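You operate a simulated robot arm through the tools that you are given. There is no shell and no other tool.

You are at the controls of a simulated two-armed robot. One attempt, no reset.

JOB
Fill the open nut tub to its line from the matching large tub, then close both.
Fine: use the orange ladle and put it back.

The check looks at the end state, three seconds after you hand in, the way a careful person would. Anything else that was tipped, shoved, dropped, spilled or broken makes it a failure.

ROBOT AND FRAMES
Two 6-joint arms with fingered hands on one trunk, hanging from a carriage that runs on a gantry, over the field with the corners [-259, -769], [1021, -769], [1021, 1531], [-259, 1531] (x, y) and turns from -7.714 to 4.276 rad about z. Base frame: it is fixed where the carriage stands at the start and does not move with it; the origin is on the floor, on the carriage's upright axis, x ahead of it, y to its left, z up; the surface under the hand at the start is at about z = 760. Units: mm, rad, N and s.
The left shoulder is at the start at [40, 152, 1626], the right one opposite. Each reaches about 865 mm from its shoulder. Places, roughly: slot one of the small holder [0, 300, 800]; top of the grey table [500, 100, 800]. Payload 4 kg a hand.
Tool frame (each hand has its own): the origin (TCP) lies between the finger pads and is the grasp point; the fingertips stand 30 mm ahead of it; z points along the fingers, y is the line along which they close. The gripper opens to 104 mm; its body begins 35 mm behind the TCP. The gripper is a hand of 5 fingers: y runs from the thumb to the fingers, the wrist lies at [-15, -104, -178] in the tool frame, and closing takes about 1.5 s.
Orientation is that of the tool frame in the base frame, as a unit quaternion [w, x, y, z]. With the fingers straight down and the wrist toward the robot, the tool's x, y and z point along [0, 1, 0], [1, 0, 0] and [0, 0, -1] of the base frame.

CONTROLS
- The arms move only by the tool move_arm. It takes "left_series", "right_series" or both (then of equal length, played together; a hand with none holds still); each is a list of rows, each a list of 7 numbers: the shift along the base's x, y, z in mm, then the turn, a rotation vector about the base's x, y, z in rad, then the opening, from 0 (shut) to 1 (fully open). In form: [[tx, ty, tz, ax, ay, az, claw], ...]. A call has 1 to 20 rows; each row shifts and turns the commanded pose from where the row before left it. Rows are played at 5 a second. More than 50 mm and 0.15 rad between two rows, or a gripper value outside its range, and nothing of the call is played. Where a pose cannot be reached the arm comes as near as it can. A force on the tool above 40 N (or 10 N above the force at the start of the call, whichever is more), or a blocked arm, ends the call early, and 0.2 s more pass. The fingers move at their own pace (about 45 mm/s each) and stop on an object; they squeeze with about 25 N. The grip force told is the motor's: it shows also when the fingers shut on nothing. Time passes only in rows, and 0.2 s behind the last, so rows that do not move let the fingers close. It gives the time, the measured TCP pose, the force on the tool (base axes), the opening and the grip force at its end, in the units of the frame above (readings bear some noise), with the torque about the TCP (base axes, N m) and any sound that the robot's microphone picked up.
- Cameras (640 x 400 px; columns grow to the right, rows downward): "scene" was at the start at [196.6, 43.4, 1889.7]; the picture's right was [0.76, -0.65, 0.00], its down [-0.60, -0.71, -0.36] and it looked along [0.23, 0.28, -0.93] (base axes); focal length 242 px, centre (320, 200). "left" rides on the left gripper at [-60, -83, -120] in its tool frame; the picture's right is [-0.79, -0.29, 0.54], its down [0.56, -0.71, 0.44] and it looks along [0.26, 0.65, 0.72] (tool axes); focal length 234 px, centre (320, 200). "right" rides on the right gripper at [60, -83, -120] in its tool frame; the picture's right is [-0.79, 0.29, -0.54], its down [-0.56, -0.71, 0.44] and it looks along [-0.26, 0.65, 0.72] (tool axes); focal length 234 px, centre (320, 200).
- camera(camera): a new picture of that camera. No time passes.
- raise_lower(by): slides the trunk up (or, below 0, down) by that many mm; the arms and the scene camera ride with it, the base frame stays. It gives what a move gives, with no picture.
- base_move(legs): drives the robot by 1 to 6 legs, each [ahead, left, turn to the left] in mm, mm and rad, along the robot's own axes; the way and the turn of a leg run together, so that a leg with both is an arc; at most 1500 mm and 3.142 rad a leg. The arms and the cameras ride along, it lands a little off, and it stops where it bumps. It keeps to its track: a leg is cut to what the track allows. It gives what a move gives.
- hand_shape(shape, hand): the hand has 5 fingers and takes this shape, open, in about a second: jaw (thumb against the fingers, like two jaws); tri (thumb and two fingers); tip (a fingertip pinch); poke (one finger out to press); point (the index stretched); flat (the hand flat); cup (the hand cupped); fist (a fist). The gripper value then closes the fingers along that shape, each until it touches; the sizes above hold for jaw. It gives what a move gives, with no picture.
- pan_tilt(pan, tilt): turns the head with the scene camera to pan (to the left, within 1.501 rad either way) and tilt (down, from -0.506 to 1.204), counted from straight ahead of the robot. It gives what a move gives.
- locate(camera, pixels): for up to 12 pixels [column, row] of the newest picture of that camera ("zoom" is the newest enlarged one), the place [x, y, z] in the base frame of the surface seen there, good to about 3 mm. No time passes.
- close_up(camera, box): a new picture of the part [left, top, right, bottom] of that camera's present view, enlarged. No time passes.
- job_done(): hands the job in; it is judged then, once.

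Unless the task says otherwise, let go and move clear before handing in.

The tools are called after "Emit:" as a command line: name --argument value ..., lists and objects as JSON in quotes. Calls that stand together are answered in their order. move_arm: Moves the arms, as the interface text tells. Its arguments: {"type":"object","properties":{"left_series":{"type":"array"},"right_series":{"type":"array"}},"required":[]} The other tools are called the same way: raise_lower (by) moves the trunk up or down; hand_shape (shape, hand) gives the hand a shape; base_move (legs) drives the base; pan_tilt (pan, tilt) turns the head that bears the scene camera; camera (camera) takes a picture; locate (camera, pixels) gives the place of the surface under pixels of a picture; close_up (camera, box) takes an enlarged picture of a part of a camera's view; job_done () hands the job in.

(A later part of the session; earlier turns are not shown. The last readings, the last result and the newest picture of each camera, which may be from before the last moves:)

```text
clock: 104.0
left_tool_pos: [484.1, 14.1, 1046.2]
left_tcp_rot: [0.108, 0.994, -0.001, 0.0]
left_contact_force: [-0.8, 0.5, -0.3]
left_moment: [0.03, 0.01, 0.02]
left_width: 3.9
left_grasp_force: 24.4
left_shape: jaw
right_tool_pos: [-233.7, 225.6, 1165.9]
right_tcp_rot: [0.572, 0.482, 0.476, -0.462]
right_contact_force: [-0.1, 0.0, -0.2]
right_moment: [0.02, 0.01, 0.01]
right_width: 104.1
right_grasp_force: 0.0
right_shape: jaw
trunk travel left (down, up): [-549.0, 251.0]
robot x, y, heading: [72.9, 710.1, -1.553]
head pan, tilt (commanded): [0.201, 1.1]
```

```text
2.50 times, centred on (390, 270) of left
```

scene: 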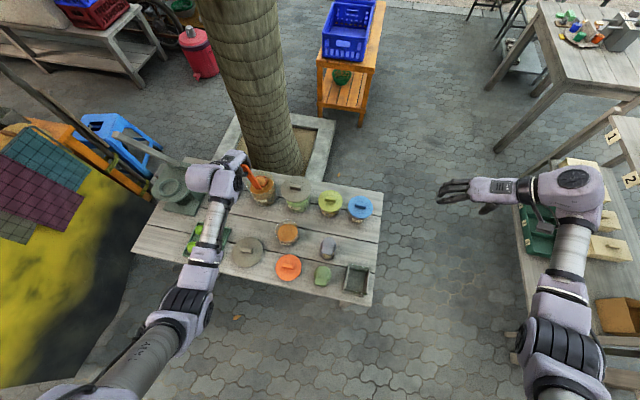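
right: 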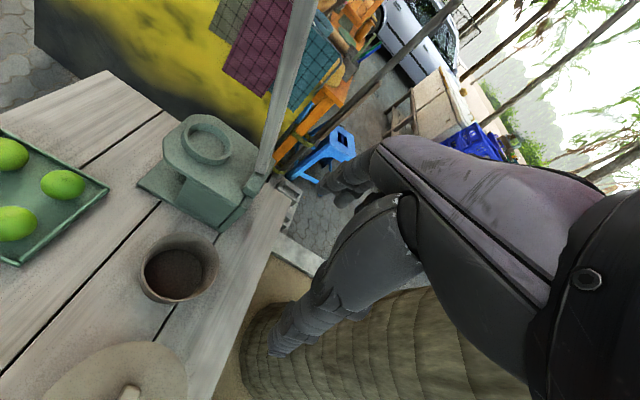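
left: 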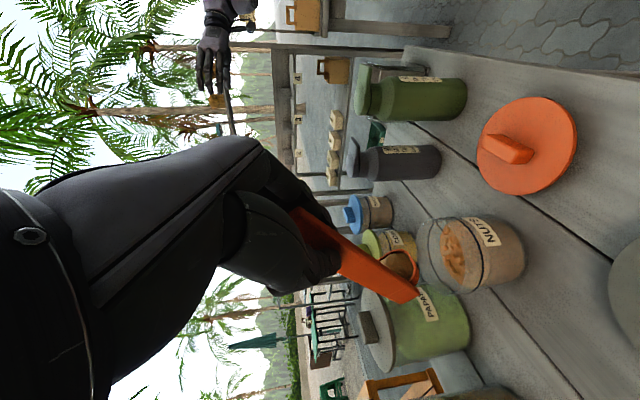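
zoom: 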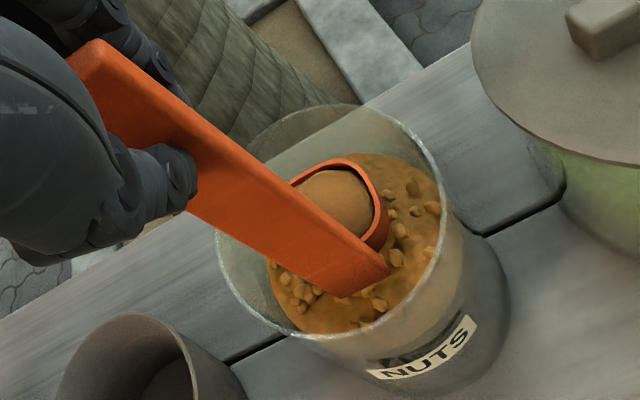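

Full again and level. I lift out and carry it back to the free spot (same path as before).

Emit:
move_arm --left_series '[[0, 0, 15, 0, 0, 0, 0], [0, 0, 15, 0, 0, 0, 0], [0, 0, 20, 0, 0, 0, 0], [-4, 15, 0, 0, 0, 0, 0], [-7, 25, 0, 0, 0, 0, 0], [-7, 30, 0, 0, 0, 0, 0], [-7, 30, 0, 0, 0, 0, 0], [-7, 30, 0, 0, 0, 0, 0], [-6, 20, 0, 0, 0, 0, 0], [-3, 10, 0, 0, 0, 0, 0], [0, 0, -14, 0, 0, 0, 0], [0, 0, -18, 0, 0, 0, 0], [0, 0, -12, 0, 0, 0, 0], [0, 0, 0, 0, 0, 0, 0]]'

Emit:
close_up --camera "scene" --box '[190, 140, 350, 280]'

```text
clock: 107.0
left_tool_pos: [442.2, 171.8, 1051.0]
left_tcp_rot: [0.108, 0.994, -0.001, 0.0]
left_contact_force: [-0.5, 0.6, -0.4]
left_moment: [0.04, 0.0, 0.03]
left_width: 3.9
left_grasp_force: 24.8
left_shape: jaw
right_tool_pos: [-232.3, 225.0, 1165.0]
right_tcp_rot: [0.572, 0.482, 0.477, -0.462]
right_contact_force: [1.3, -0.4, -0.2]
right_moment: [-0.01, 0.0, -0.01]
right_width: 104.1
right_grasp_force: 0.1
right_shape: jaw
trunk travel left (down, up): [-549.0, 251.0]
robot x, y, heading: [71.8, 708.9, -1.557]
head pan, tilt (commanded): [0.201, 1.1]
```

```text
2.86 times, centred on (270, 210) of scene
```

zoom: 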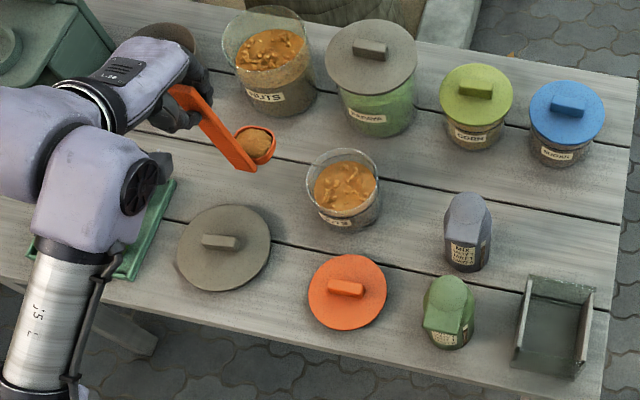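

Level and clean. I repeat the yaw to bring the cup over the small tub.

Emit:
move_arm --left_series '[[-2.66, -2.18, 0, 0, 0, -0.1428, 0], [-2.91, -3.28, 0, 0, 0, -0.1428, 0], [-3.29, -4.32, 0, 0, 0, -0.1428, 0], [-3.85, -5.31, 0, 0, 0, -0.1428, 0], [-4.5, -6.22, 0, 0, 0, -0.1428, 0], [-5.31, -6.99, 0, 0, 0, -0.1428, 0], [-6.2, -7.67, 0, 0, 0, -0.1428, 0], [-7.19, -8.22, 0, 0, 0, -0.1428, 0], [-8.24, -8.61, 0, 0, 0, -0.1428, 0], [-9.34, -8.83, 0, 0, 0, -0.1428, 0], [-9.5, -8.92, 0, 0, 0, -0.1428, 0], [0, 0, 0, 0, 0, 0, 0]]'

Emit:
close_up --camera "scene" --box '[230, 160, 330, 240]'

Emit:
locate --camera "zoom" --pixels '[[281, 150], [344, 150], [312, 124], [310, 188], [285, 180], [310, 155]]'

```text
clock: 109.5
left_tool_pos: [380.3, 102.4, 1051.1]
left_tcp_rot: [-0.077, -0.702, 0.704, 0.077]
left_contact_force: [0.2, 0.4, -1.3]
left_moment: [-0.01, -0.02, 0.03]
left_width: 3.5
left_grasp_force: 25.1
left_shape: jaw
right_tool_pos: [-234.0, 226.1, 1165.9]
right_tcp_rot: [0.571, 0.483, 0.477, -0.462]
right_contact_force: [-0.7, 0.5, 0.0]
right_moment: [-0.01, 0.0, 0.03]
right_width: 104.1
right_grasp_force: 0.0
right_shape: jaw
trunk travel left (down, up): [-549.0, 251.0]
robot x, y, heading: [74.6, 711.8, -1.557]
head pan, tilt (commanded): [0.201, 1.1]
```

```text
5.00 times, centred on (280, 200) of scene
```

zoom: 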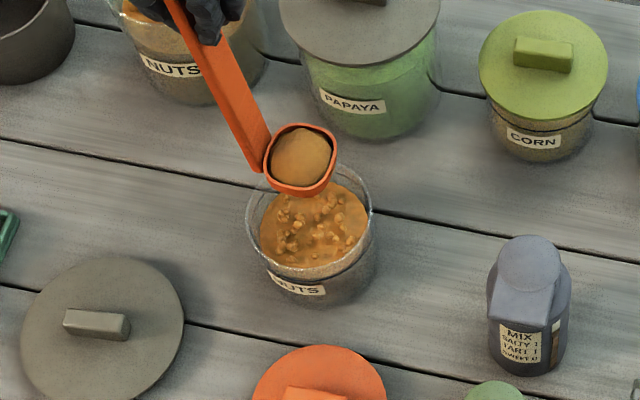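

```text
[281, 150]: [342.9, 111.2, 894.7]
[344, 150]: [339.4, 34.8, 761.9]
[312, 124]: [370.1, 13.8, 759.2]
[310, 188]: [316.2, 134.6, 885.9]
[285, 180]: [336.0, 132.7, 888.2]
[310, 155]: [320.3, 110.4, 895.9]
```

The cup is ~5 mm further toward +x than before but its lip (≈(326,134,886)) is over the tub centre; I correct 3 mm and pour as before.

Emit:
move_arm --left_series '[[-3, 22.02, 2.49, -0.146, 0, 0, 0], [0, 24.13, -1.04, -0.146, 0, 0, 0], [0, 23.72, -6.04, -0.146, 0, 0, 0], [0, 22.81, -9.44, -0.146, 0, 0, 0], [0, 21.41, -12.67, -0.146, 0, 0, 0], [0, 19.56, -15.66, -0.146, 0, 0, 0], [0, 17.29, -18.36, -0.146, 0, 0, 0], [0, 14.64, -20.7, -0.146, 0, 0, 0], [0, 11.7, -22.63, -0.146, 0, 0, 0], [0, 0, 0, 0, 0, 0, 0], [0, 0, 0, 0, 0, 0, 0], [0, 0, 0, 0, 0, 0, 0]]'

Emit:
close_up --camera "scene" --box '[230, 160, 330, 240]'

Emit:
close_up --camera "left" --box '[360, 150, 560, 350]'

```text
clock: 112.2
left_tool_pos: [376.1, 278.8, 947.2]
left_tcp_rot: [-0.49, -0.508, 0.604, -0.37]
left_contact_force: [-0.5, -0.2, -0.3]
left_moment: [0.08, -0.01, 0.01]
left_width: 3.9
left_grasp_force: 25.1
left_shape: jaw
right_tool_pos: [-233.6, 225.4, 1167.0]
right_tcp_rot: [0.571, 0.482, 0.477, -0.462]
right_contact_force: [0.0, 0.5, -0.9]
right_moment: [-0.02, -0.03, -0.01]
right_width: 104.0
right_grasp_force: 0.0
right_shape: jaw
trunk travel left (down, up): [-549.0, 251.0]
robot x, y, heading: [72.8, 709.7, -1.559]
head pan, tilt (commanded): [0.201, 1.1]
```

```text
5.00 times, centred on (280, 200) of scene
```

zoom: 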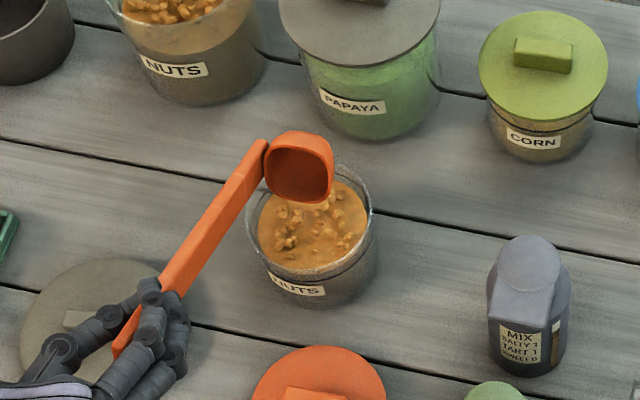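

```text
2.00 times, centred on (460, 250) of left
```

zoom: 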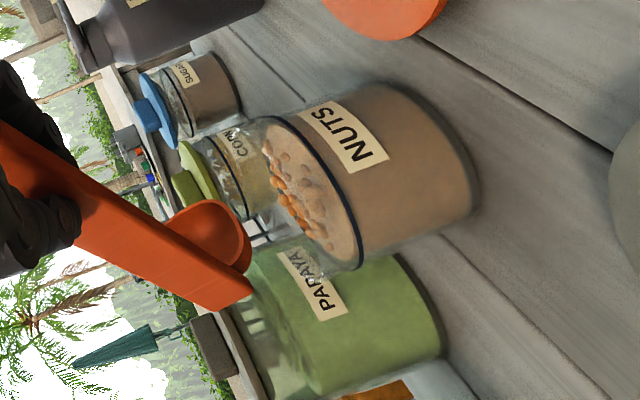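

The cup emptied and the left camera's side view shows the nut level right at the black line. I swing the ladle upright and un-yaw it along the same path.

Emit:
move_arm --left_series '[[0, -11.7, 22.63, 0.146, 0, 0, 0], [0, -14.64, 20.7, 0.146, 0, 0, 0], [0, -17.29, 18.36, 0.146, 0, 0, 0], [0, -19.56, 15.66, 0.146, 0, 0, 0], [0, -21.41, 12.67, 0.146, 0, 0, 0], [0, -22.81, 9.44, 0.146, 0, 0, 0], [0, -23.72, 6.04, 0.146, 0, 0, 0], [0, -24.13, 1.04, 0.146, 0, 0, 0], [3, -22.02, -2.49, 0.146, 0, 0, 0], [9.5, 8.92, 0, 0, 0, 0.1428, 0], [9.34, 8.83, 0, 0, 0, 0.1428, 0], [8.24, 8.61, 0, 0, 0, 0.1428, 0], [7.19, 8.22, 0, 0, 0, 0.1428, 0], [6.2, 7.67, 0, 0, 0, 0.1428, 0], [5.31, 6.99, 0, 0, 0, 0.1428, 0], [4.5, 6.22, 0, 0, 0, 0.1428, 0], [3.85, 5.31, 0, 0, 0, 0.1428, 0], [3.29, 4.32, 0, 0, 0, 0.1428, 0], [2.91, 3.28, 0, 0, 0, 0.1428, 0], [2.66, 2.18, 0, 0, 0, 0.1428, 0]]'

Emit:
close_up --camera "scene" --box '[255, 180, 315, 230]'

Emit:
locate --camera "zoom" --pixels '[[260, 175], [330, 165], [190, 205], [345, 200], [290, 255], [260, 250], [285, 135], [215, 160], [340, 220], [265, 285], [330, 255], [240, 284]]'

Emit:
close_up --camera "scene" --box '[190, 120, 370, 290]'

```text
clock: 116.3
left_tool_pos: [441.8, 173.0, 1050.6]
left_tcp_rot: [0.11, 0.994, 0.001, -0.001]
left_contact_force: [0.1, 0.1, -0.8]
left_moment: [0.02, 0.0, 0.0]
left_width: 3.5
left_grasp_force: 24.9
left_shape: jaw
right_tool_pos: [-234.2, 225.1, 1165.8]
right_tcp_rot: [0.571, 0.482, 0.476, -0.463]
right_contact_force: [-1.0, 0.4, 0.0]
right_moment: [0.02, 0.02, 0.02]
right_width: 104.1
right_grasp_force: 0.0
right_shape: jaw
trunk travel left (down, up): [-549.0, 251.0]
robot x, y, heading: [74.5, 708.7, -1.557]
head pan, tilt (commanded): [0.201, 1.1]
```

```text
8.00 times, centred on (285, 205) of scene
```

zoom: 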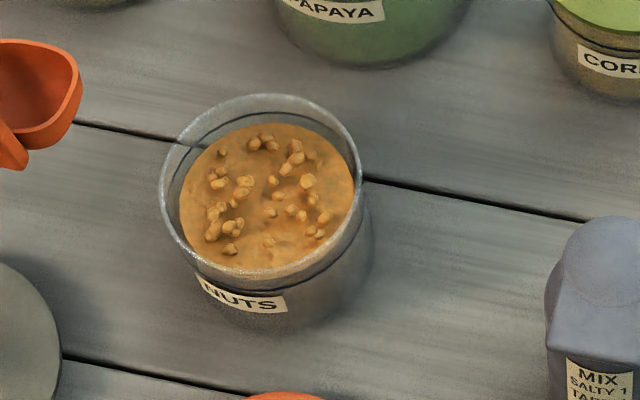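

```text
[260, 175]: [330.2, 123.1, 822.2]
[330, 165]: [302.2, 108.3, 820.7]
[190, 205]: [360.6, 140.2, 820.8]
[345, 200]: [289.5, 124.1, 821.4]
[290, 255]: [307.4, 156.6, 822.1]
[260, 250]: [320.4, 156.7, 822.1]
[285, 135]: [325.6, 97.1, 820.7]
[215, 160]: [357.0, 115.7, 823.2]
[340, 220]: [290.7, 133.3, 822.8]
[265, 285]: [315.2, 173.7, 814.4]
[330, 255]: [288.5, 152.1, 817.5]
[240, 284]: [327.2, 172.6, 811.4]
```

```text
2.35 times, centred on (280, 205) of scene
```

zoom: 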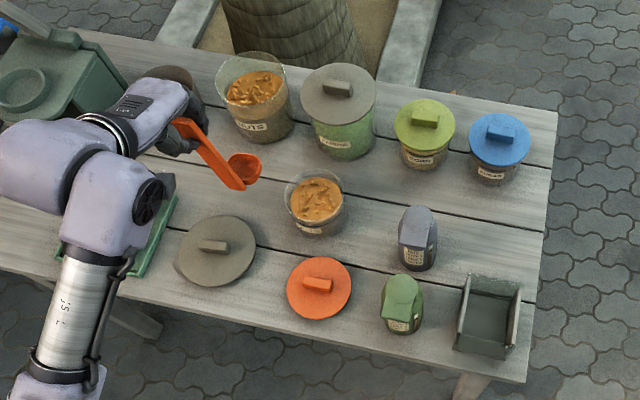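

Nut level ≈821.6 against the line ≈821.9 — filled to the line, nothing spilled. Now I take the ladle back: raise the trunk to clear the bottles, and drive to the holder position.

Emit:
raise_lower --by 130

Emit:
base_move --legs '[[-87, -330, 0]]'

Emit:
camera --camera "scene"

```text
clock: 117.9
left_tool_pos: [442.4, 173.4, 1181.3]
left_tcp_rot: [0.109, 0.994, -0.001, -0.001]
left_contact_force: [0.0, 0.1, 0.2]
left_moment: [0.03, 0.0, -0.01]
left_width: 3.7
left_grasp_force: 25.5
left_shape: jaw
right_tool_pos: [-233.8, 225.3, 1295.5]
right_tcp_rot: [0.571, 0.482, 0.477, -0.462]
right_contact_force: [-0.4, -1.4, -0.9]
right_moment: [-0.01, -0.04, 0.0]
right_width: 103.8
right_grasp_force: 0.1
right_shape: jaw
trunk travel left (down, up): [-679.0, 121.0]
robot x, y, heading: [72.6, 710.6, -1.559]
head pan, tilt (commanded): [0.201, 1.1]
```

```text
clock: 120.2
left_tool_pos: [114.0, 259.0, 1181.2]
left_tcp_rot: [0.109, 0.994, -0.002, 0.0]
left_contact_force: [0.6, 0.1, -1.7]
left_moment: [0.02, 0.01, -0.01]
left_width: 3.6
left_grasp_force: 25.6
left_shape: jaw
right_tool_pos: [-561.2, 309.7, 1295.6]
right_tcp_rot: [0.572, 0.482, 0.476, -0.462]
right_contact_force: [0.2, 0.3, -0.9]
right_moment: [0.04, -0.03, 0.02]
right_width: 103.9
right_grasp_force: 0.0
right_shape: jaw
trunk travel left (down, up): [-679.0, 121.0]
robot x, y, heading: [-254.5, 792.6, -1.559]
head pan, tilt (commanded): [0.201, 1.1]
```

```text
taken
```

scene: 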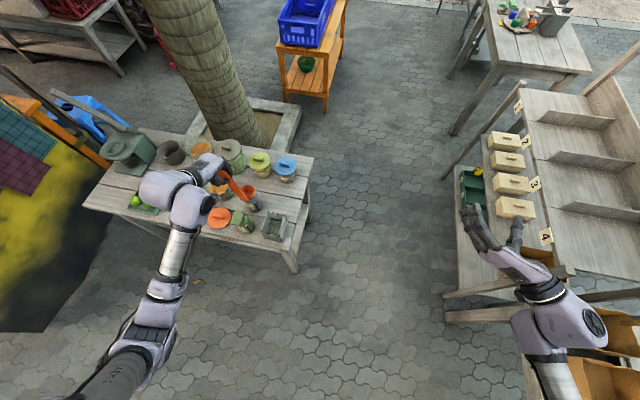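

Now I move the ladle above the holder (TCP 27, 307) and measure the alignment.

Emit:
move_arm --left_series '[[-22, 12, 0, 0, 0, 0, 0], [-22, 12, 0, 0, 0, 0, 0], [-22, 12, 0, 0, 0, 0, 0], [-20.5, 12, 0, 0, 0, 0, 0], [0, 0, -20, 0, 0, 0, 0], [0, 0, -20, 0, 0, 0, 0], [0, 0, -20, 0, 0, 0, 0], [0, 0, 0, 0, 0, 0, 0]]'

Emit:
close_up --camera "scene" --box '[230, 170, 320, 250]'

Emit:
close_up --camera "left" --box '[300, 190, 480, 350]'

```text
clock: 122.0
left_tool_pos: [27.7, 307.1, 1120.4]
left_tcp_rot: [0.109, 0.994, -0.001, 0.0]
left_contact_force: [0.0, 0.3, -1.4]
left_moment: [0.03, 0.04, -0.03]
left_width: 3.8
left_grasp_force: 24.6
left_shape: jaw
right_tool_pos: [-560.9, 311.2, 1296.7]
right_tcp_rot: [0.571, 0.482, 0.477, -0.463]
right_contact_force: [0.1, -0.2, 0.0]
right_moment: [0.01, 0.01, -0.02]
right_width: 104.0
right_grasp_force: 0.1
right_shape: jaw
trunk travel left (down, up): [-679.0, 121.0]
robot x, y, heading: [-254.4, 795.1, -1.559]
head pan, tilt (commanded): [0.201, 1.1]
```

```text
5.00 times, centred on (275, 210) of scene
```

zoom: 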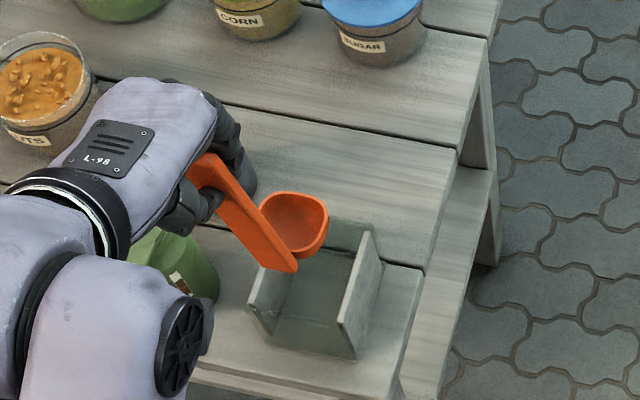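

```text
2.50 times, centred on (390, 270) of left
```

zoom: 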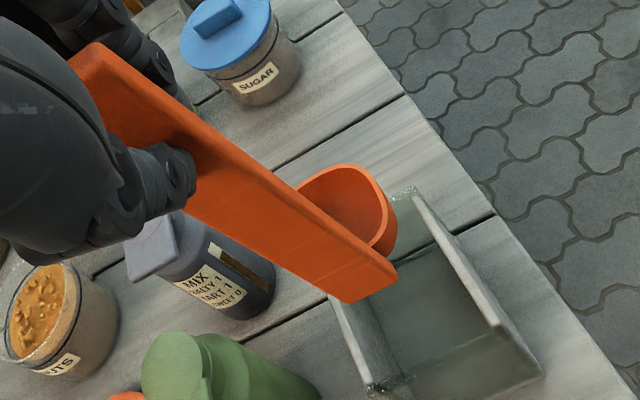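

Emit:
locate --camera "zoom" --pixels '[[300, 180], [345, 166], [385, 205], [372, 240], [350, 300], [395, 270], [415, 190], [500, 330], [365, 390], [335, 305], [450, 350], [420, 300]]'

Emit:
close_up --camera "scene" --box '[250, 190, 310, 245]'

Emit:
locate --camera "zoom" --pixels '[[265, 205], [300, 175], [350, 190], [345, 225], [290, 280], [315, 275], [435, 225], [385, 330], [260, 290], [240, 345], [330, 320], [310, 215]]'

```text
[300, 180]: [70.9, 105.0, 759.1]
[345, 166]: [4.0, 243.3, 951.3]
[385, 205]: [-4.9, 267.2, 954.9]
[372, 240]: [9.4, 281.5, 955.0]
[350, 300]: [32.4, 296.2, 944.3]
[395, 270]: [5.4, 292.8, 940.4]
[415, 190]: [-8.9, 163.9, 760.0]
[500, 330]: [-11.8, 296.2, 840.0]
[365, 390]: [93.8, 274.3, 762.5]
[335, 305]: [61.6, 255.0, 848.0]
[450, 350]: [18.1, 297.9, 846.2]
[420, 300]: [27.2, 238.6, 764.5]
```

```text
7.27 times, centred on (280, 218) of scene
```

zoom: 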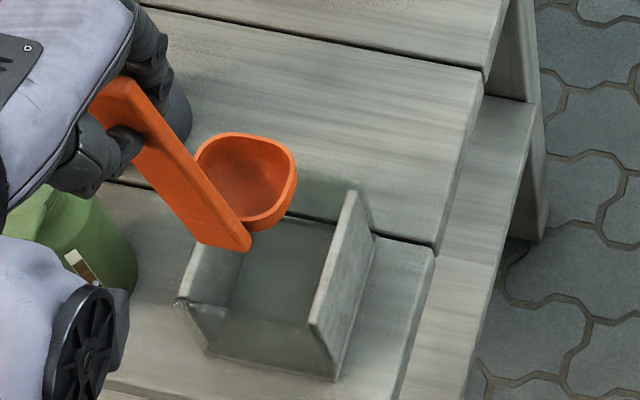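

```text
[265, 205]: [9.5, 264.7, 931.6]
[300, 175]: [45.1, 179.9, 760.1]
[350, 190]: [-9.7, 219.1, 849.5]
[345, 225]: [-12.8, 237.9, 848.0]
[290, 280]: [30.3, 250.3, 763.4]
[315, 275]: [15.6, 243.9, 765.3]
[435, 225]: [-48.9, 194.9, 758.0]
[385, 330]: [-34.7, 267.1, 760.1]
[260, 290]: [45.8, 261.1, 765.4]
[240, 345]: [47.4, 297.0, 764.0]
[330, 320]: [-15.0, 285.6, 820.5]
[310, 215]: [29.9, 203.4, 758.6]
```

The cup now tilts slightly (far rim 951, near rim 955) and hangs ~4 mm toward −x; the ladle turned a little in the grip. I correct with a small hand rotation and re-measure.

Emit:
move_arm --left_series '[[0, 3, 0, -0.055, -0.02, 0, 0], [0, 3, 0, -0.055, -0.02, 0, 0], [0, 0, 0, 0, 0, 0, 0]]'

Emit:
close_up --camera "left" --box '[300, 190, 480, 350]'

Emit:
locate --camera "zoom" --pixels '[[310, 185], [345, 166], [385, 205], [372, 240], [350, 300], [395, 270], [340, 165], [360, 180], [393, 240], [250, 190], [200, 190], [365, 195]]'

Emit:
close_up --camera "scene" --box '[250, 190, 310, 245]'

Emit:
locate --camera "zoom" --pixels '[[200, 150], [240, 135], [290, 150], [294, 175], [265, 215], [285, 210], [235, 250], [250, 240], [205, 245], [245, 180], [160, 150], [130, 100]]'

```text
clock: 122.8
left_tool_pos: [27.1, 313.7, 1119.9]
left_tcp_rot: [0.163, 0.986, -0.003, 0.02]
left_contact_force: [-1.7, -0.1, -1.4]
left_moment: [-0.01, 0.01, 0.02]
left_width: 3.9
left_grasp_force: 25.0
left_shape: jaw
right_tool_pos: [-560.9, 310.0, 1296.7]
right_tcp_rot: [0.571, 0.481, 0.477, -0.463]
right_contact_force: [0.3, -0.8, 0.1]
right_moment: [0.0, 0.0, 0.0]
right_width: 103.9
right_grasp_force: 0.0
right_shape: jaw
trunk travel left (down, up): [-679.0, 121.0]
robot x, y, heading: [-259.5, 795.4, -1.563]
head pan, tilt (commanded): [0.201, 1.1]
```

```text
2.50 times, centred on (390, 270) of left
```

zoom: 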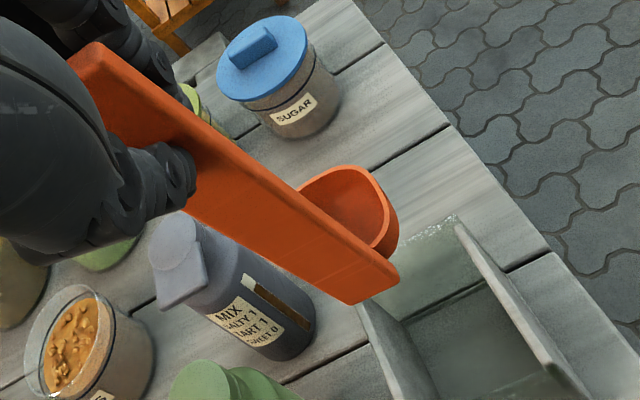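

```text
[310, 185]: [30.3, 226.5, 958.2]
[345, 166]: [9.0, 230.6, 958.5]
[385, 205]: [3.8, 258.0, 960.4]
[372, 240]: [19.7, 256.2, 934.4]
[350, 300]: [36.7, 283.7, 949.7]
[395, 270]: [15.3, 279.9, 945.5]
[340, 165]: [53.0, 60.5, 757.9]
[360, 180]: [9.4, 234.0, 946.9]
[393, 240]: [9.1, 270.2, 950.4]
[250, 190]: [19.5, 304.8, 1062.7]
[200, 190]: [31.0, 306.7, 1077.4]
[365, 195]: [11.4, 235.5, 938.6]
```

```text
7.27 times, centred on (280, 218) of scene
```

zoom: 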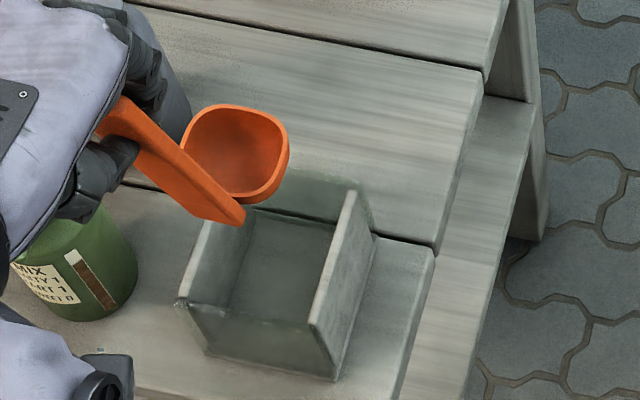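

```text
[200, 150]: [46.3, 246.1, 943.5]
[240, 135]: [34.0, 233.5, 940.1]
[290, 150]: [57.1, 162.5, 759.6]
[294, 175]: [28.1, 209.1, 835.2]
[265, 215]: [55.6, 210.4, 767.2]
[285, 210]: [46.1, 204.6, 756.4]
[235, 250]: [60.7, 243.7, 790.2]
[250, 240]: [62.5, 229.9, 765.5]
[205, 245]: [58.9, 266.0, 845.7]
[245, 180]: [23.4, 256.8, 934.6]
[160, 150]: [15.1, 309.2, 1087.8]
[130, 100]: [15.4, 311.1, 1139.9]
```

The cup is now level (rim ≈959 all round), centre ≈(27,250) against the slot centre (24,250). I shift −2 mm in x and descend to just above the holder walls for a check.

Emit:
move_arm --left_series '[[-2, 0, -25, 0, 0, 0, 0], [0, 0, -25, 0, 0, 0, 0], [0, 0, -20, 0, 0, 0, 0], [0, 0, 0, 0, 0, 0, 0]]'

Emit:
close_up --camera "scene" --box '[250, 190, 310, 245]'

Emit:
locate --camera "zoom" --pixels '[[210, 190], [245, 150], [300, 170], [300, 195], [270, 215], [240, 240], [340, 230], [195, 250], [350, 190], [265, 200], [330, 160], [280, 150]]'

Emit:
close_up --camera "left" --box '[300, 190, 480, 350]'

```text
clock: 123.8
left_tool_pos: [26.6, 313.2, 1050.6]
left_tcp_rot: [0.164, 0.986, -0.004, 0.02]
left_contact_force: [0.3, -0.2, -0.4]
left_moment: [0.0, -0.02, 0.01]
left_width: 3.6
left_grasp_force: 25.2
left_shape: jaw
right_tool_pos: [-562.3, 311.2, 1296.6]
right_tcp_rot: [0.571, 0.482, 0.476, -0.463]
right_contact_force: [-0.4, -0.3, 0.0]
right_moment: [0.01, 0.0, 0.02]
right_width: 103.8
right_grasp_force: 0.1
right_shape: jaw
trunk travel left (down, up): [-679.0, 121.0]
robot x, y, heading: [-255.8, 792.1, -1.559]
head pan, tilt (commanded): [0.201, 1.1]
```

```text
7.27 times, centred on (280, 218) of scene
```

zoom: 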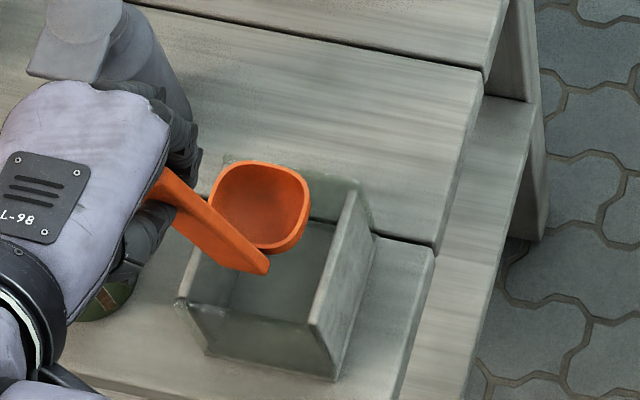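

```text
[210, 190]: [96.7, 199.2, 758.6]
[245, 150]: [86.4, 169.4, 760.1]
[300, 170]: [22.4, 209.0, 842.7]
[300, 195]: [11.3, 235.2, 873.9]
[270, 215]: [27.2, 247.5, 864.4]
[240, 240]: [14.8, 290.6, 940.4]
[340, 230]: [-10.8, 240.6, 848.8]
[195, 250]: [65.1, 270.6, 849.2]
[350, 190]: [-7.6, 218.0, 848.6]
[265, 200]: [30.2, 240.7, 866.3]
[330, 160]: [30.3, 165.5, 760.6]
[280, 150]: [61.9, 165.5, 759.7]
```

```text
2.50 times, centred on (390, 270) of left
```

zoom: 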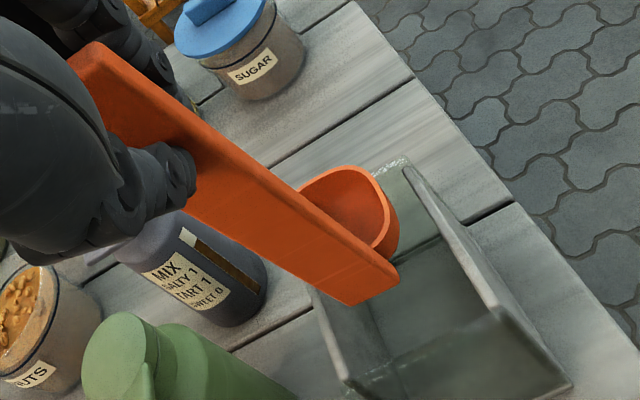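

Aligned: cup x within walls (−8…62) and y inside 218…297. I lower it into the slot to z≈963.

Emit:
move_arm --left_series '[[-1, 0, -20, 0, 0, 0, 0], [0, 0, -20, 0, 0, 0, 0], [0, 0, -20, 0, 0, 0, 0], [0, 0, -15, 0, 0, 0, 0], [0, 0, -10, 0, 0, 0, 0], [0, 0, 0, 0, 0, 0, 0]]'

Emit:
close_up --camera "scene" --box '[250, 190, 310, 245]'

Emit:
close_up --camera "left" --box '[300, 190, 480, 350]'

```text
clock: 125.2
left_tool_pos: [27.1, 313.3, 966.2]
left_tcp_rot: [0.164, 0.986, -0.003, 0.021]
left_contact_force: [0.3, -0.6, -0.9]
left_moment: [0.03, -0.02, -0.02]
left_width: 3.8
left_grasp_force: 25.0
left_shape: jaw
right_tool_pos: [-561.6, 311.4, 1295.6]
right_tcp_rot: [0.571, 0.482, 0.477, -0.463]
right_contact_force: [0.1, -0.7, 0.2]
right_moment: [-0.01, -0.01, -0.01]
right_width: 103.8
right_grasp_force: 0.1
right_shape: jaw
trunk travel left (down, up): [-679.0, 121.0]
robot x, y, heading: [-256.1, 797.4, -1.557]
head pan, tilt (commanded): [0.201, 1.1]
```

```text
7.27 times, centred on (280, 218) of scene
```

zoom: 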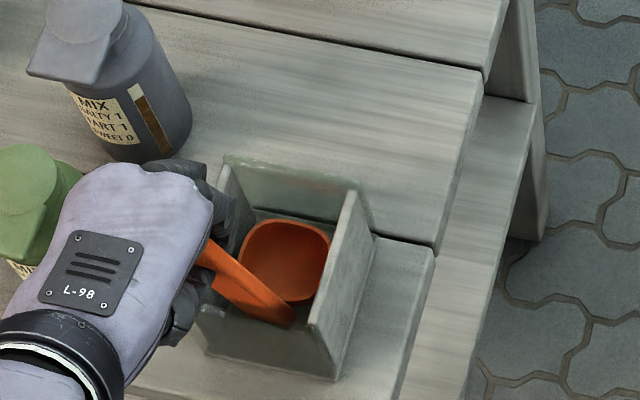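

```text
2.50 times, centred on (390, 270) of left
```

zoom: 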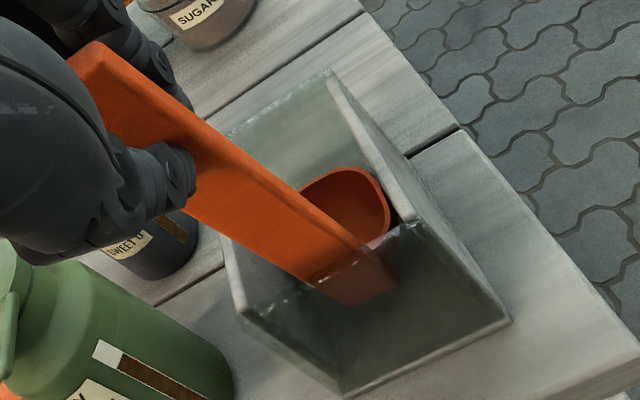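

The cup is inside the slot with no contact so far. I lower in 3 mm steps until it touches the slot's floor.

Emit:
move_arm --left_series '[[0, 0, -3, 0, 0, 0, 0], [0, 0, -3, 0, 0, 0, 0], [0, 0, -3, 0, 0, 0, 0], [0, 0, 0, 0, 0, 0, 0]]'

```text
clock: 126.2
left_tool_pos: [26.0, 311.9, 958.9]
left_tcp_rot: [0.164, 0.986, -0.003, 0.021]
left_contact_force: [-0.1, -0.6, -0.7]
left_moment: [0.03, 0.01, 0.04]
left_width: 3.7
left_grasp_force: 24.8
left_shape: jaw
right_tool_pos: [-561.3, 310.2, 1295.5]
right_tcp_rot: [0.571, 0.482, 0.476, -0.463]
right_contact_force: [-0.2, -0.3, 0.6]
right_moment: [-0.02, -0.02, 0.0]
right_width: 103.8
right_grasp_force: 0.0
right_shape: jaw
trunk travel left (down, up): [-679.0, 121.0]
robot x, y, heading: [-255.0, 797.4, -1.556]
head pan, tilt (commanded): [0.201, 1.1]
```

Still free (z≈958). Continuing down in 2 mm steps.

Emit:
move_arm --left_series '[[0, 0, -2, 0, 0, 0, 0], [0, 0, -2, 0, 0, 0, 0], [0, 0, 0, 0, 0, 0, 0]]'

Emit:
close_up --camera "left" --box '[300, 190, 480, 350]'

Emit:
locate --camera "zoom" --pixels '[[320, 180], [350, 170], [375, 190], [350, 200], [370, 210], [300, 255], [330, 270], [385, 280], [350, 300], [260, 200]]'

```text
clock: 127.0
left_tool_pos: [24.5, 312.8, 953.7]
left_tcp_rot: [0.164, 0.986, -0.003, 0.021]
left_contact_force: [-0.8, -0.2, -2.0]
left_moment: [-0.01, -0.03, 0.02]
left_width: 3.8
left_grasp_force: 24.9
left_shape: jaw
right_tool_pos: [-561.8, 309.1, 1295.1]
right_tcp_rot: [0.572, 0.482, 0.477, -0.462]
right_contact_force: [1.1, 0.0, -0.6]
right_moment: [-0.03, 0.02, 0.02]
right_width: 103.9
right_grasp_force: 0.1
right_shape: jaw
trunk travel left (down, up): [-679.0, 121.0]
robot x, y, heading: [-259.2, 793.1, -1.562]
head pan, tilt (commanded): [0.201, 1.1]
```

```text
2.50 times, centred on (390, 270) of left
```

zoom: 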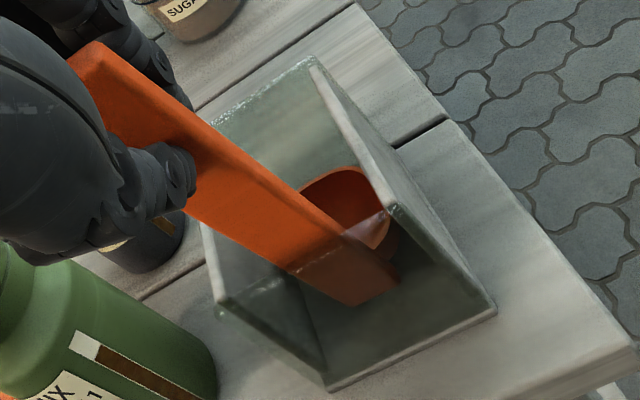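

```text
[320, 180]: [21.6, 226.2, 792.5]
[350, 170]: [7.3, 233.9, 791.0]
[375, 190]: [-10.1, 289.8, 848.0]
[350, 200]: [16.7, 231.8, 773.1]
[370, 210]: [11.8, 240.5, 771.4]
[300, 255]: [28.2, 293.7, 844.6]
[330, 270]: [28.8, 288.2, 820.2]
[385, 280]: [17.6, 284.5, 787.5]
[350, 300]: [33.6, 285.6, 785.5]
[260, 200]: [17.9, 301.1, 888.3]
```

Rim ≈792, almost at the original height, still no contact. Two more 2 mm steps.

Emit:
move_arm --left_series '[[0, 0, -2, 0, 0, 0, 0], [0, 0, -1, 0, 0, 0, 0], [0, 0, 0, 0, 0, 0, 0]]'

```text
clock: 127.8
left_tool_pos: [25.4, 310.5, 952.2]
left_tcp_rot: [0.167, 0.986, -0.004, 0.02]
left_contact_force: [-0.9, 5.1, 22.7]
left_moment: [-0.06, 0.01, -0.01]
left_width: 5.3
left_grasp_force: 24.6
left_shape: jaw
right_tool_pos: [-560.7, 309.9, 1297.0]
right_tcp_rot: [0.572, 0.482, 0.477, -0.462]
right_contact_force: [-0.3, 0.9, -0.9]
right_moment: [0.01, -0.01, 0.04]
right_width: 104.1
right_grasp_force: 0.0
right_shape: jaw
trunk travel left (down, up): [-679.0, 121.0]
robot x, y, heading: [-256.2, 796.2, -1.558]
head pan, tilt (commanded): [0.201, 1.1]
```

Contact with the floor (22.7 N). I ease off 1 mm, open slowly and then retreat upward.

Emit:
move_arm --left_series '[[0, 0, 1, 0, 0, 0, 0], [0, 0, 0, 0, 0, 0, 0.05], [0, 0, 0, 0, 0, 0, 0.1], [0, 0, 0, 0, 0, 0, 0.2], [0, 0, 0, 0, 0, 0, 0.35], [0, 0, 0, 0, 0, 0, 0.6], [0, 0, 0, 0, 0, 0, 1], [0, 0, 0, 0, 0, 0, 1], [0, 0, 0, 0, 0, 0, 1], [0, 0, 0, 0, 0, 0, 1]]'

Emit:
close_up --camera "left" --box '[270, 170, 470, 350]'

Emit:
close_up --camera "scene" --box '[250, 190, 310, 245]'

```text
clock: 130.0
left_tool_pos: [24.4, 311.6, 950.6]
left_tcp_rot: [0.164, 0.986, -0.003, 0.02]
left_contact_force: [0.8, -0.6, 0.6]
left_moment: [-0.01, 0.0, -0.03]
left_width: 103.6
left_grasp_force: 0.1
left_shape: jaw
right_tool_pos: [-562.0, 311.1, 1296.6]
right_tcp_rot: [0.572, 0.482, 0.476, -0.463]
right_contact_force: [0.5, -0.8, 0.1]
right_moment: [-0.02, 0.0, 0.01]
right_width: 104.1
right_grasp_force: 0.0
right_shape: jaw
trunk travel left (down, up): [-679.0, 121.0]
robot x, y, heading: [-257.1, 791.8, -1.557]
head pan, tilt (commanded): [0.201, 1.1]
```

```text
2.22 times, centred on (370, 260) of left
```

zoom: 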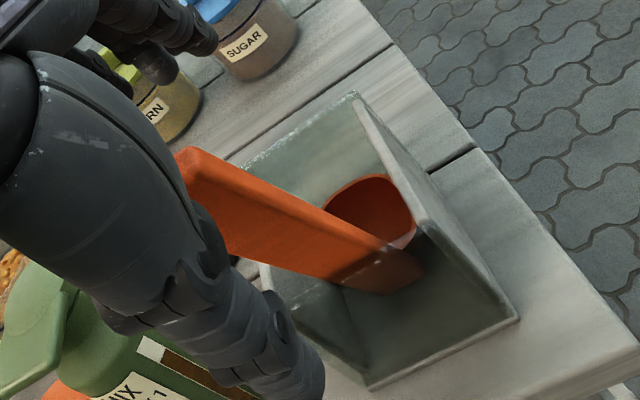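

```text
7.27 times, centred on (280, 218) of scene
```

zoom: 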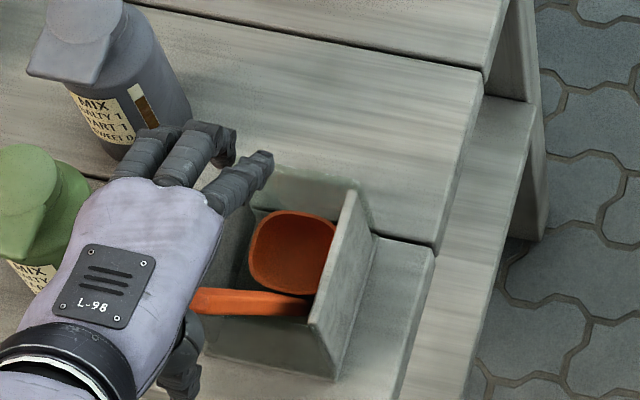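

The ladle is released and leans back on the holder's glass as before. I retreat upward along the handle and verify.

Emit:
move_arm --left_series '[[0, 6, 25, 0, 0, 0, 1], [0, 8, 30, 0, 0, 0, 1], [0, 8, 30, 0, 0, 0, 1], [0, 8, 30, 0, 0, 0, 1], [0, 0, 40, 0, 0, 0, 1], [0, 0, 0, 0, 0, 0, 1]]'

Emit:
camera --camera "left"

Emit:
close_up --camera "scene" --box '[240, 180, 320, 250]'

Emit:
locate --camera "zoom" --pixels '[[210, 230], [250, 240], [290, 245], [310, 220], [290, 190], [275, 160], [320, 190], [350, 200], [240, 260], [200, 235]]'

```text
clock: 131.4
left_tool_pos: [25.0, 342.5, 1107.3]
left_tcp_rot: [0.164, 0.986, -0.004, 0.02]
left_contact_force: [0.1, 0.9, 0.0]
left_moment: [-0.02, 0.01, 0.01]
left_width: 103.7
left_grasp_force: 0.0
left_shape: jaw
right_tool_pos: [-560.9, 311.1, 1295.9]
right_tcp_rot: [0.572, 0.482, 0.476, -0.463]
right_contact_force: [-0.4, -0.4, -0.2]
right_moment: [0.0, -0.02, -0.03]
right_width: 104.2
right_grasp_force: 0.0
right_shape: jaw
trunk travel left (down, up): [-679.0, 121.0]
robot x, y, heading: [-253.8, 794.7, -1.562]
head pan, tilt (commanded): [0.201, 1.1]
```

```text
taken
```

left: 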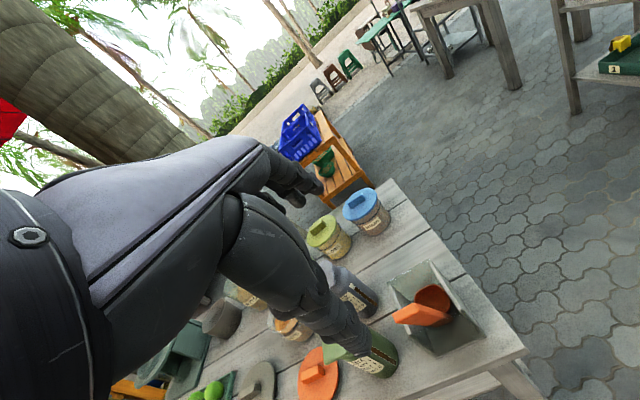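

```text
5.71 times, centred on (280, 215) of scene
```

zoom: 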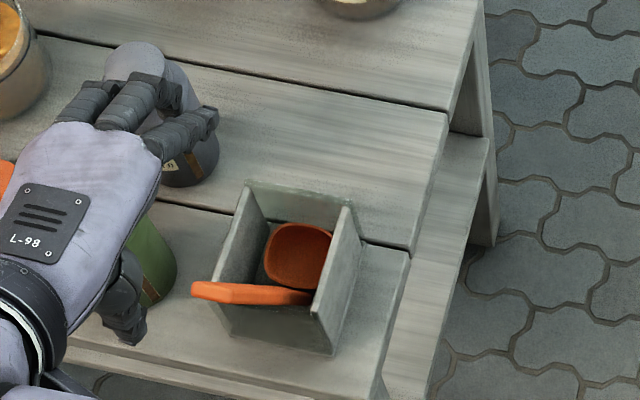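

```text
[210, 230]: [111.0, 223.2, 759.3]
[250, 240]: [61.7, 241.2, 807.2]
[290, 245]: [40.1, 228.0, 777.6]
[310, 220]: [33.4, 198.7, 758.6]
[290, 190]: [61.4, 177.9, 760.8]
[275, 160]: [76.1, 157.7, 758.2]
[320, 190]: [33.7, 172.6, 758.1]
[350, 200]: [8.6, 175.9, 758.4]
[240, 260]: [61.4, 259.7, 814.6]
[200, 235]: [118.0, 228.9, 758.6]
```

Emit:
locate --camera "zoom" --pixels '[[200, 290], [225, 290], [250, 295], [280, 295], [305, 297], [265, 250], [300, 225], [330, 240], [310, 280], [220, 300], [350, 210], [320, 310]]'

Emit:
close_up --camera "left" --box '[370, 240, 500, 370]'

Emit:
locate --camera "zoom" --pixels '[[110, 230], [150, 215], [180, 240], [220, 215], [265, 255], [230, 275], [130, 265], [240, 245], [305, 160], [350, 200], [120, 250], [200, 250]]'

```text
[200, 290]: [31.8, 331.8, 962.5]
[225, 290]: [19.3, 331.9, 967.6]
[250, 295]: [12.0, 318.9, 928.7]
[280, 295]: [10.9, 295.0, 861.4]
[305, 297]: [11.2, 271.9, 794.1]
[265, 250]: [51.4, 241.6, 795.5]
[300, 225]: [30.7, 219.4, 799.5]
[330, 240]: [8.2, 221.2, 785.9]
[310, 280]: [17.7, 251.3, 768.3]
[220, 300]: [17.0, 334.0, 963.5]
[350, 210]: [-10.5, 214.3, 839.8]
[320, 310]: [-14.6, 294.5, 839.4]
```

```text
3.08 times, centred on (435, 305) of left
```

zoom: 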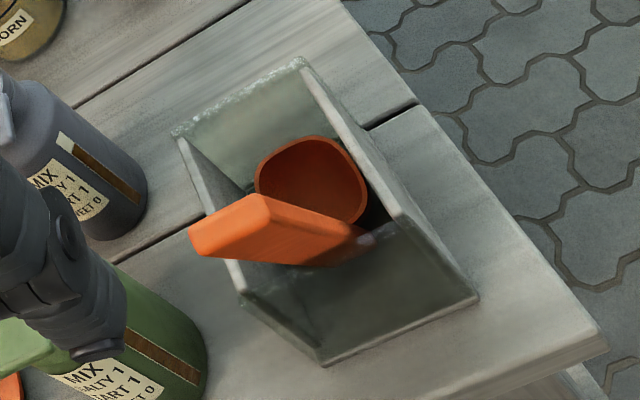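

```text
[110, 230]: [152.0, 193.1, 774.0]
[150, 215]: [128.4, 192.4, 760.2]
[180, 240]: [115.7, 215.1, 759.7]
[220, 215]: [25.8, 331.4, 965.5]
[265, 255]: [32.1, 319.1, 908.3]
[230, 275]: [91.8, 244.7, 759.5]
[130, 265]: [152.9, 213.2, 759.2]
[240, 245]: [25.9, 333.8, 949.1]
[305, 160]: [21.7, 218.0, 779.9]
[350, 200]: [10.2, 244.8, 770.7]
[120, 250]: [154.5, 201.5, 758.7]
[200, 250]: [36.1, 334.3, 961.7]
```

The ladle stands in its slot, leaning on the front glass (handle top ≈(26,332,965)). I straighten the hand and drive back toward the lids.

Emit:
move_arm --left_series '[[0, 5, 15, 0.11, 0.0133, 0, 1], [0, 5, 15, 0.11, 0.0133, 0, 1], [0, 5, 15, 0.11, 0.0134, 0, 1], [0, 0, 0, 0, 0, 0, 1]]'

Emit:
base_move --legs '[[0, 365, 0], [155, 0, 0]]'

Emit:
camera --camera "left"

Emit:
camera --camera "scene"

```text
clock: 132.4
left_tool_pos: [24.1, 357.3, 1152.1]
left_tcp_rot: [-0.001, 1.0, -0.003, -0.001]
left_contact_force: [-0.7, -0.5, 0.2]
left_moment: [0.0, -0.01, 0.01]
left_width: 103.8
left_grasp_force: 0.0
left_shape: jaw
right_tool_pos: [-561.5, 310.6, 1295.2]
right_tcp_rot: [0.571, 0.482, 0.476, -0.463]
right_contact_force: [1.1, -0.4, -0.2]
right_moment: [0.02, -0.03, 0.01]
right_width: 104.1
right_grasp_force: 0.0
right_shape: jaw
trunk travel left (down, up): [-679.0, 121.0]
robot x, y, heading: [-256.7, 794.9, -1.558]
head pan, tilt (commanded): [0.201, 1.1]
```

```text
clock: 135.7
left_tool_pos: [386.7, 204.4, 1151.2]
left_tcp_rot: [-0.001, 1.0, -0.004, 0.001]
left_contact_force: [0.7, 0.3, 0.2]
left_moment: [0.03, -0.01, 0.03]
left_width: 103.6
left_grasp_force: 0.1
left_shape: jaw
right_tool_pos: [-199.5, 159.0, 1296.2]
right_tcp_rot: [0.571, 0.482, 0.476, -0.463]
right_contact_force: [0.3, -0.8, -0.7]
right_moment: [0.0, -0.01, 0.04]
right_width: 103.6
right_grasp_force: 0.1
right_shape: jaw
trunk travel left (down, up): [-679.0, 121.0]
robot x, y, heading: [108.8, 642.7, -1.56]
head pan, tilt (commanded): [0.201, 1.1]
```

```text
taken
```

left: 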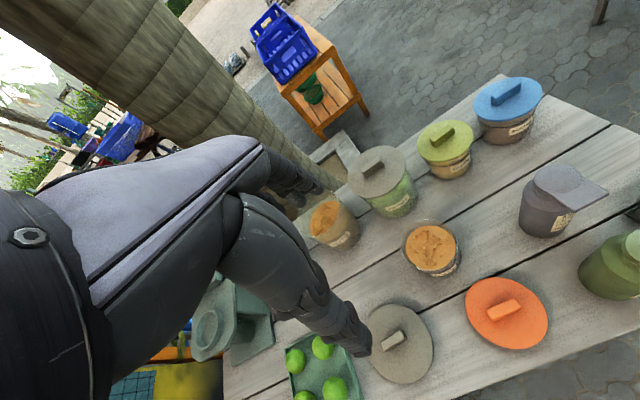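

```text
taken
```

scene: 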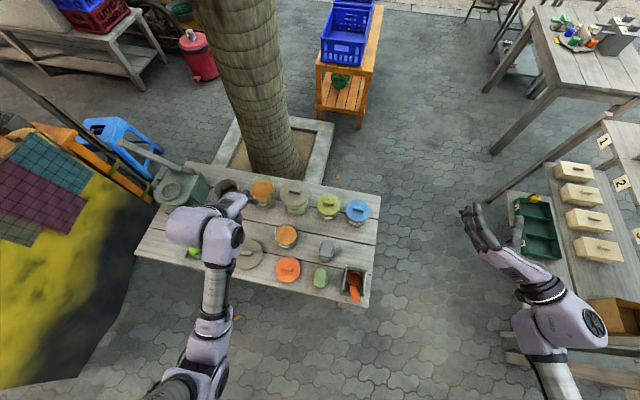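

Now I measure the grey lid's handle on the table for re-grasping.

Emit:
raise_lower --by -130

Emit:
move_arm --left_series '[[28, 10, -20, 0, 0, 0, 1], [28, 10, -20, 0, 0, 0, 1], [27, 9, -20, 0, 0, 0, 1], [0, 0, 0, 0, 0, 0, 1]]'

Emit:
close_up --camera "left" --box '[320, 190, 520, 370]'

```text
clock: 137.3
left_tool_pos: [387.1, 204.1, 1021.3]
left_tcp_rot: [-0.001, 1.0, -0.005, 0.0]
left_contact_force: [1.0, 0.4, -0.1]
left_moment: [0.0, 0.0, -0.03]
left_width: 104.0
left_grasp_force: 0.0
left_shape: jaw
right_tool_pos: [-199.0, 157.5, 1165.7]
right_tcp_rot: [0.571, 0.482, 0.476, -0.463]
right_contact_force: [-0.9, -0.4, 0.4]
right_moment: [-0.01, 0.01, 0.03]
right_width: 104.0
right_grasp_force: 0.1
right_shape: jaw
trunk travel left (down, up): [-549.0, 251.0]
robot x, y, heading: [107.9, 645.9, -1.559]
head pan, tilt (commanded): [0.201, 1.1]
```

```text
clock: 138.3
left_tool_pos: [468.6, 233.8, 961.0]
left_tcp_rot: [-0.001, 1.0, -0.005, -0.001]
left_contact_force: [0.0, 0.8, 0.0]
left_moment: [0.01, 0.03, -0.01]
left_width: 103.9
left_grasp_force: 0.1
left_shape: jaw
right_tool_pos: [-199.8, 159.0, 1165.7]
right_tcp_rot: [0.571, 0.483, 0.477, -0.462]
right_contact_force: [-0.4, 0.4, -0.4]
right_moment: [-0.02, -0.01, 0.01]
right_width: 104.1
right_grasp_force: 0.0
right_shape: jaw
trunk travel left (down, up): [-549.0, 251.0]
robot x, y, heading: [106.7, 642.3, -1.56]
head pan, tilt (commanded): [0.201, 1.1]
```

```text
2.22 times, centred on (420, 280) of left
```

zoom: 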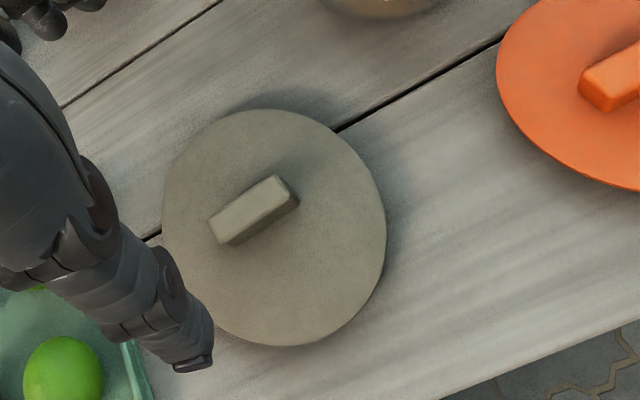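

Emit:
locate --camera "zoom" --pixels '[[275, 178], [210, 222], [222, 242], [297, 200], [255, 205], [245, 115], [385, 230], [280, 343], [170, 180], [195, 300], [360, 150], [350, 310]]'

```text
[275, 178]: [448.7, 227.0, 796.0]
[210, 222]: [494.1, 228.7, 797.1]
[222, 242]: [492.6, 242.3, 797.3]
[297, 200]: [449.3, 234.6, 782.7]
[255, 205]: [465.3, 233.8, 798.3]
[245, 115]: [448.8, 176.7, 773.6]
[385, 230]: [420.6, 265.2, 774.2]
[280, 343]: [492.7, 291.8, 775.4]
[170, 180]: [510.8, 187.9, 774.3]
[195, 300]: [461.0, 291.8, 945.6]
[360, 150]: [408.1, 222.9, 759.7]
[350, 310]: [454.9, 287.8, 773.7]
```

Handle centre (471,234.5), lid centre the same. I descend to z≈812 and grip it.

Emit:
move_arm --left_series '[[1, 0, -40, 0, 0, 0, 1], [1, 0.5, -40, 0, 0, 0, 1], [0, 0, -40, 0, 0, 0, 1], [0, 0, -20, 0, 0, 0, 1], [0, 0, -8, 0, 0, 0, 1], [0, 0, 0, 0, 0, 0, 1]]'

Emit:
close_up --camera "left" --box '[240, 170, 460, 370]'

```text
clock: 139.7
left_tool_pos: [471.7, 233.0, 815.4]
left_tcp_rot: [-0.001, 1.0, -0.005, 0.0]
left_contact_force: [0.7, -0.2, 0.1]
left_moment: [0.02, 0.05, -0.02]
left_width: 103.9
left_grasp_force: 0.0
left_shape: jaw
right_tool_pos: [-198.6, 159.1, 1166.2]
right_tcp_rot: [0.571, 0.482, 0.476, -0.464]
right_contact_force: [0.7, -0.3, 0.5]
right_moment: [0.01, 0.03, 0.03]
right_width: 104.0
right_grasp_force: 0.1
right_shape: jaw
trunk travel left (down, up): [-549.0, 251.0]
robot x, y, heading: [107.9, 643.4, -1.557]
head pan, tilt (commanded): [0.201, 1.1]
```

```text
2.00 times, centred on (350, 270) of left
```

zoom: 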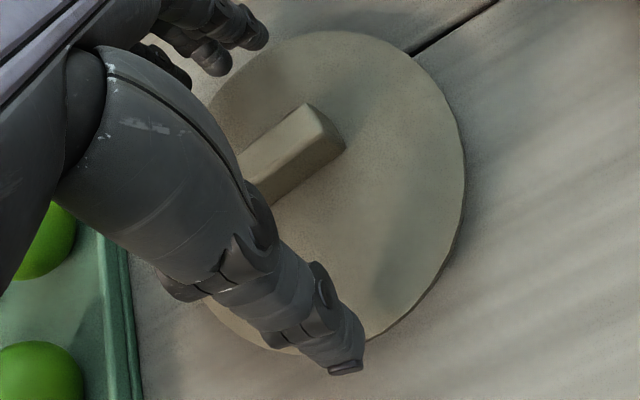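

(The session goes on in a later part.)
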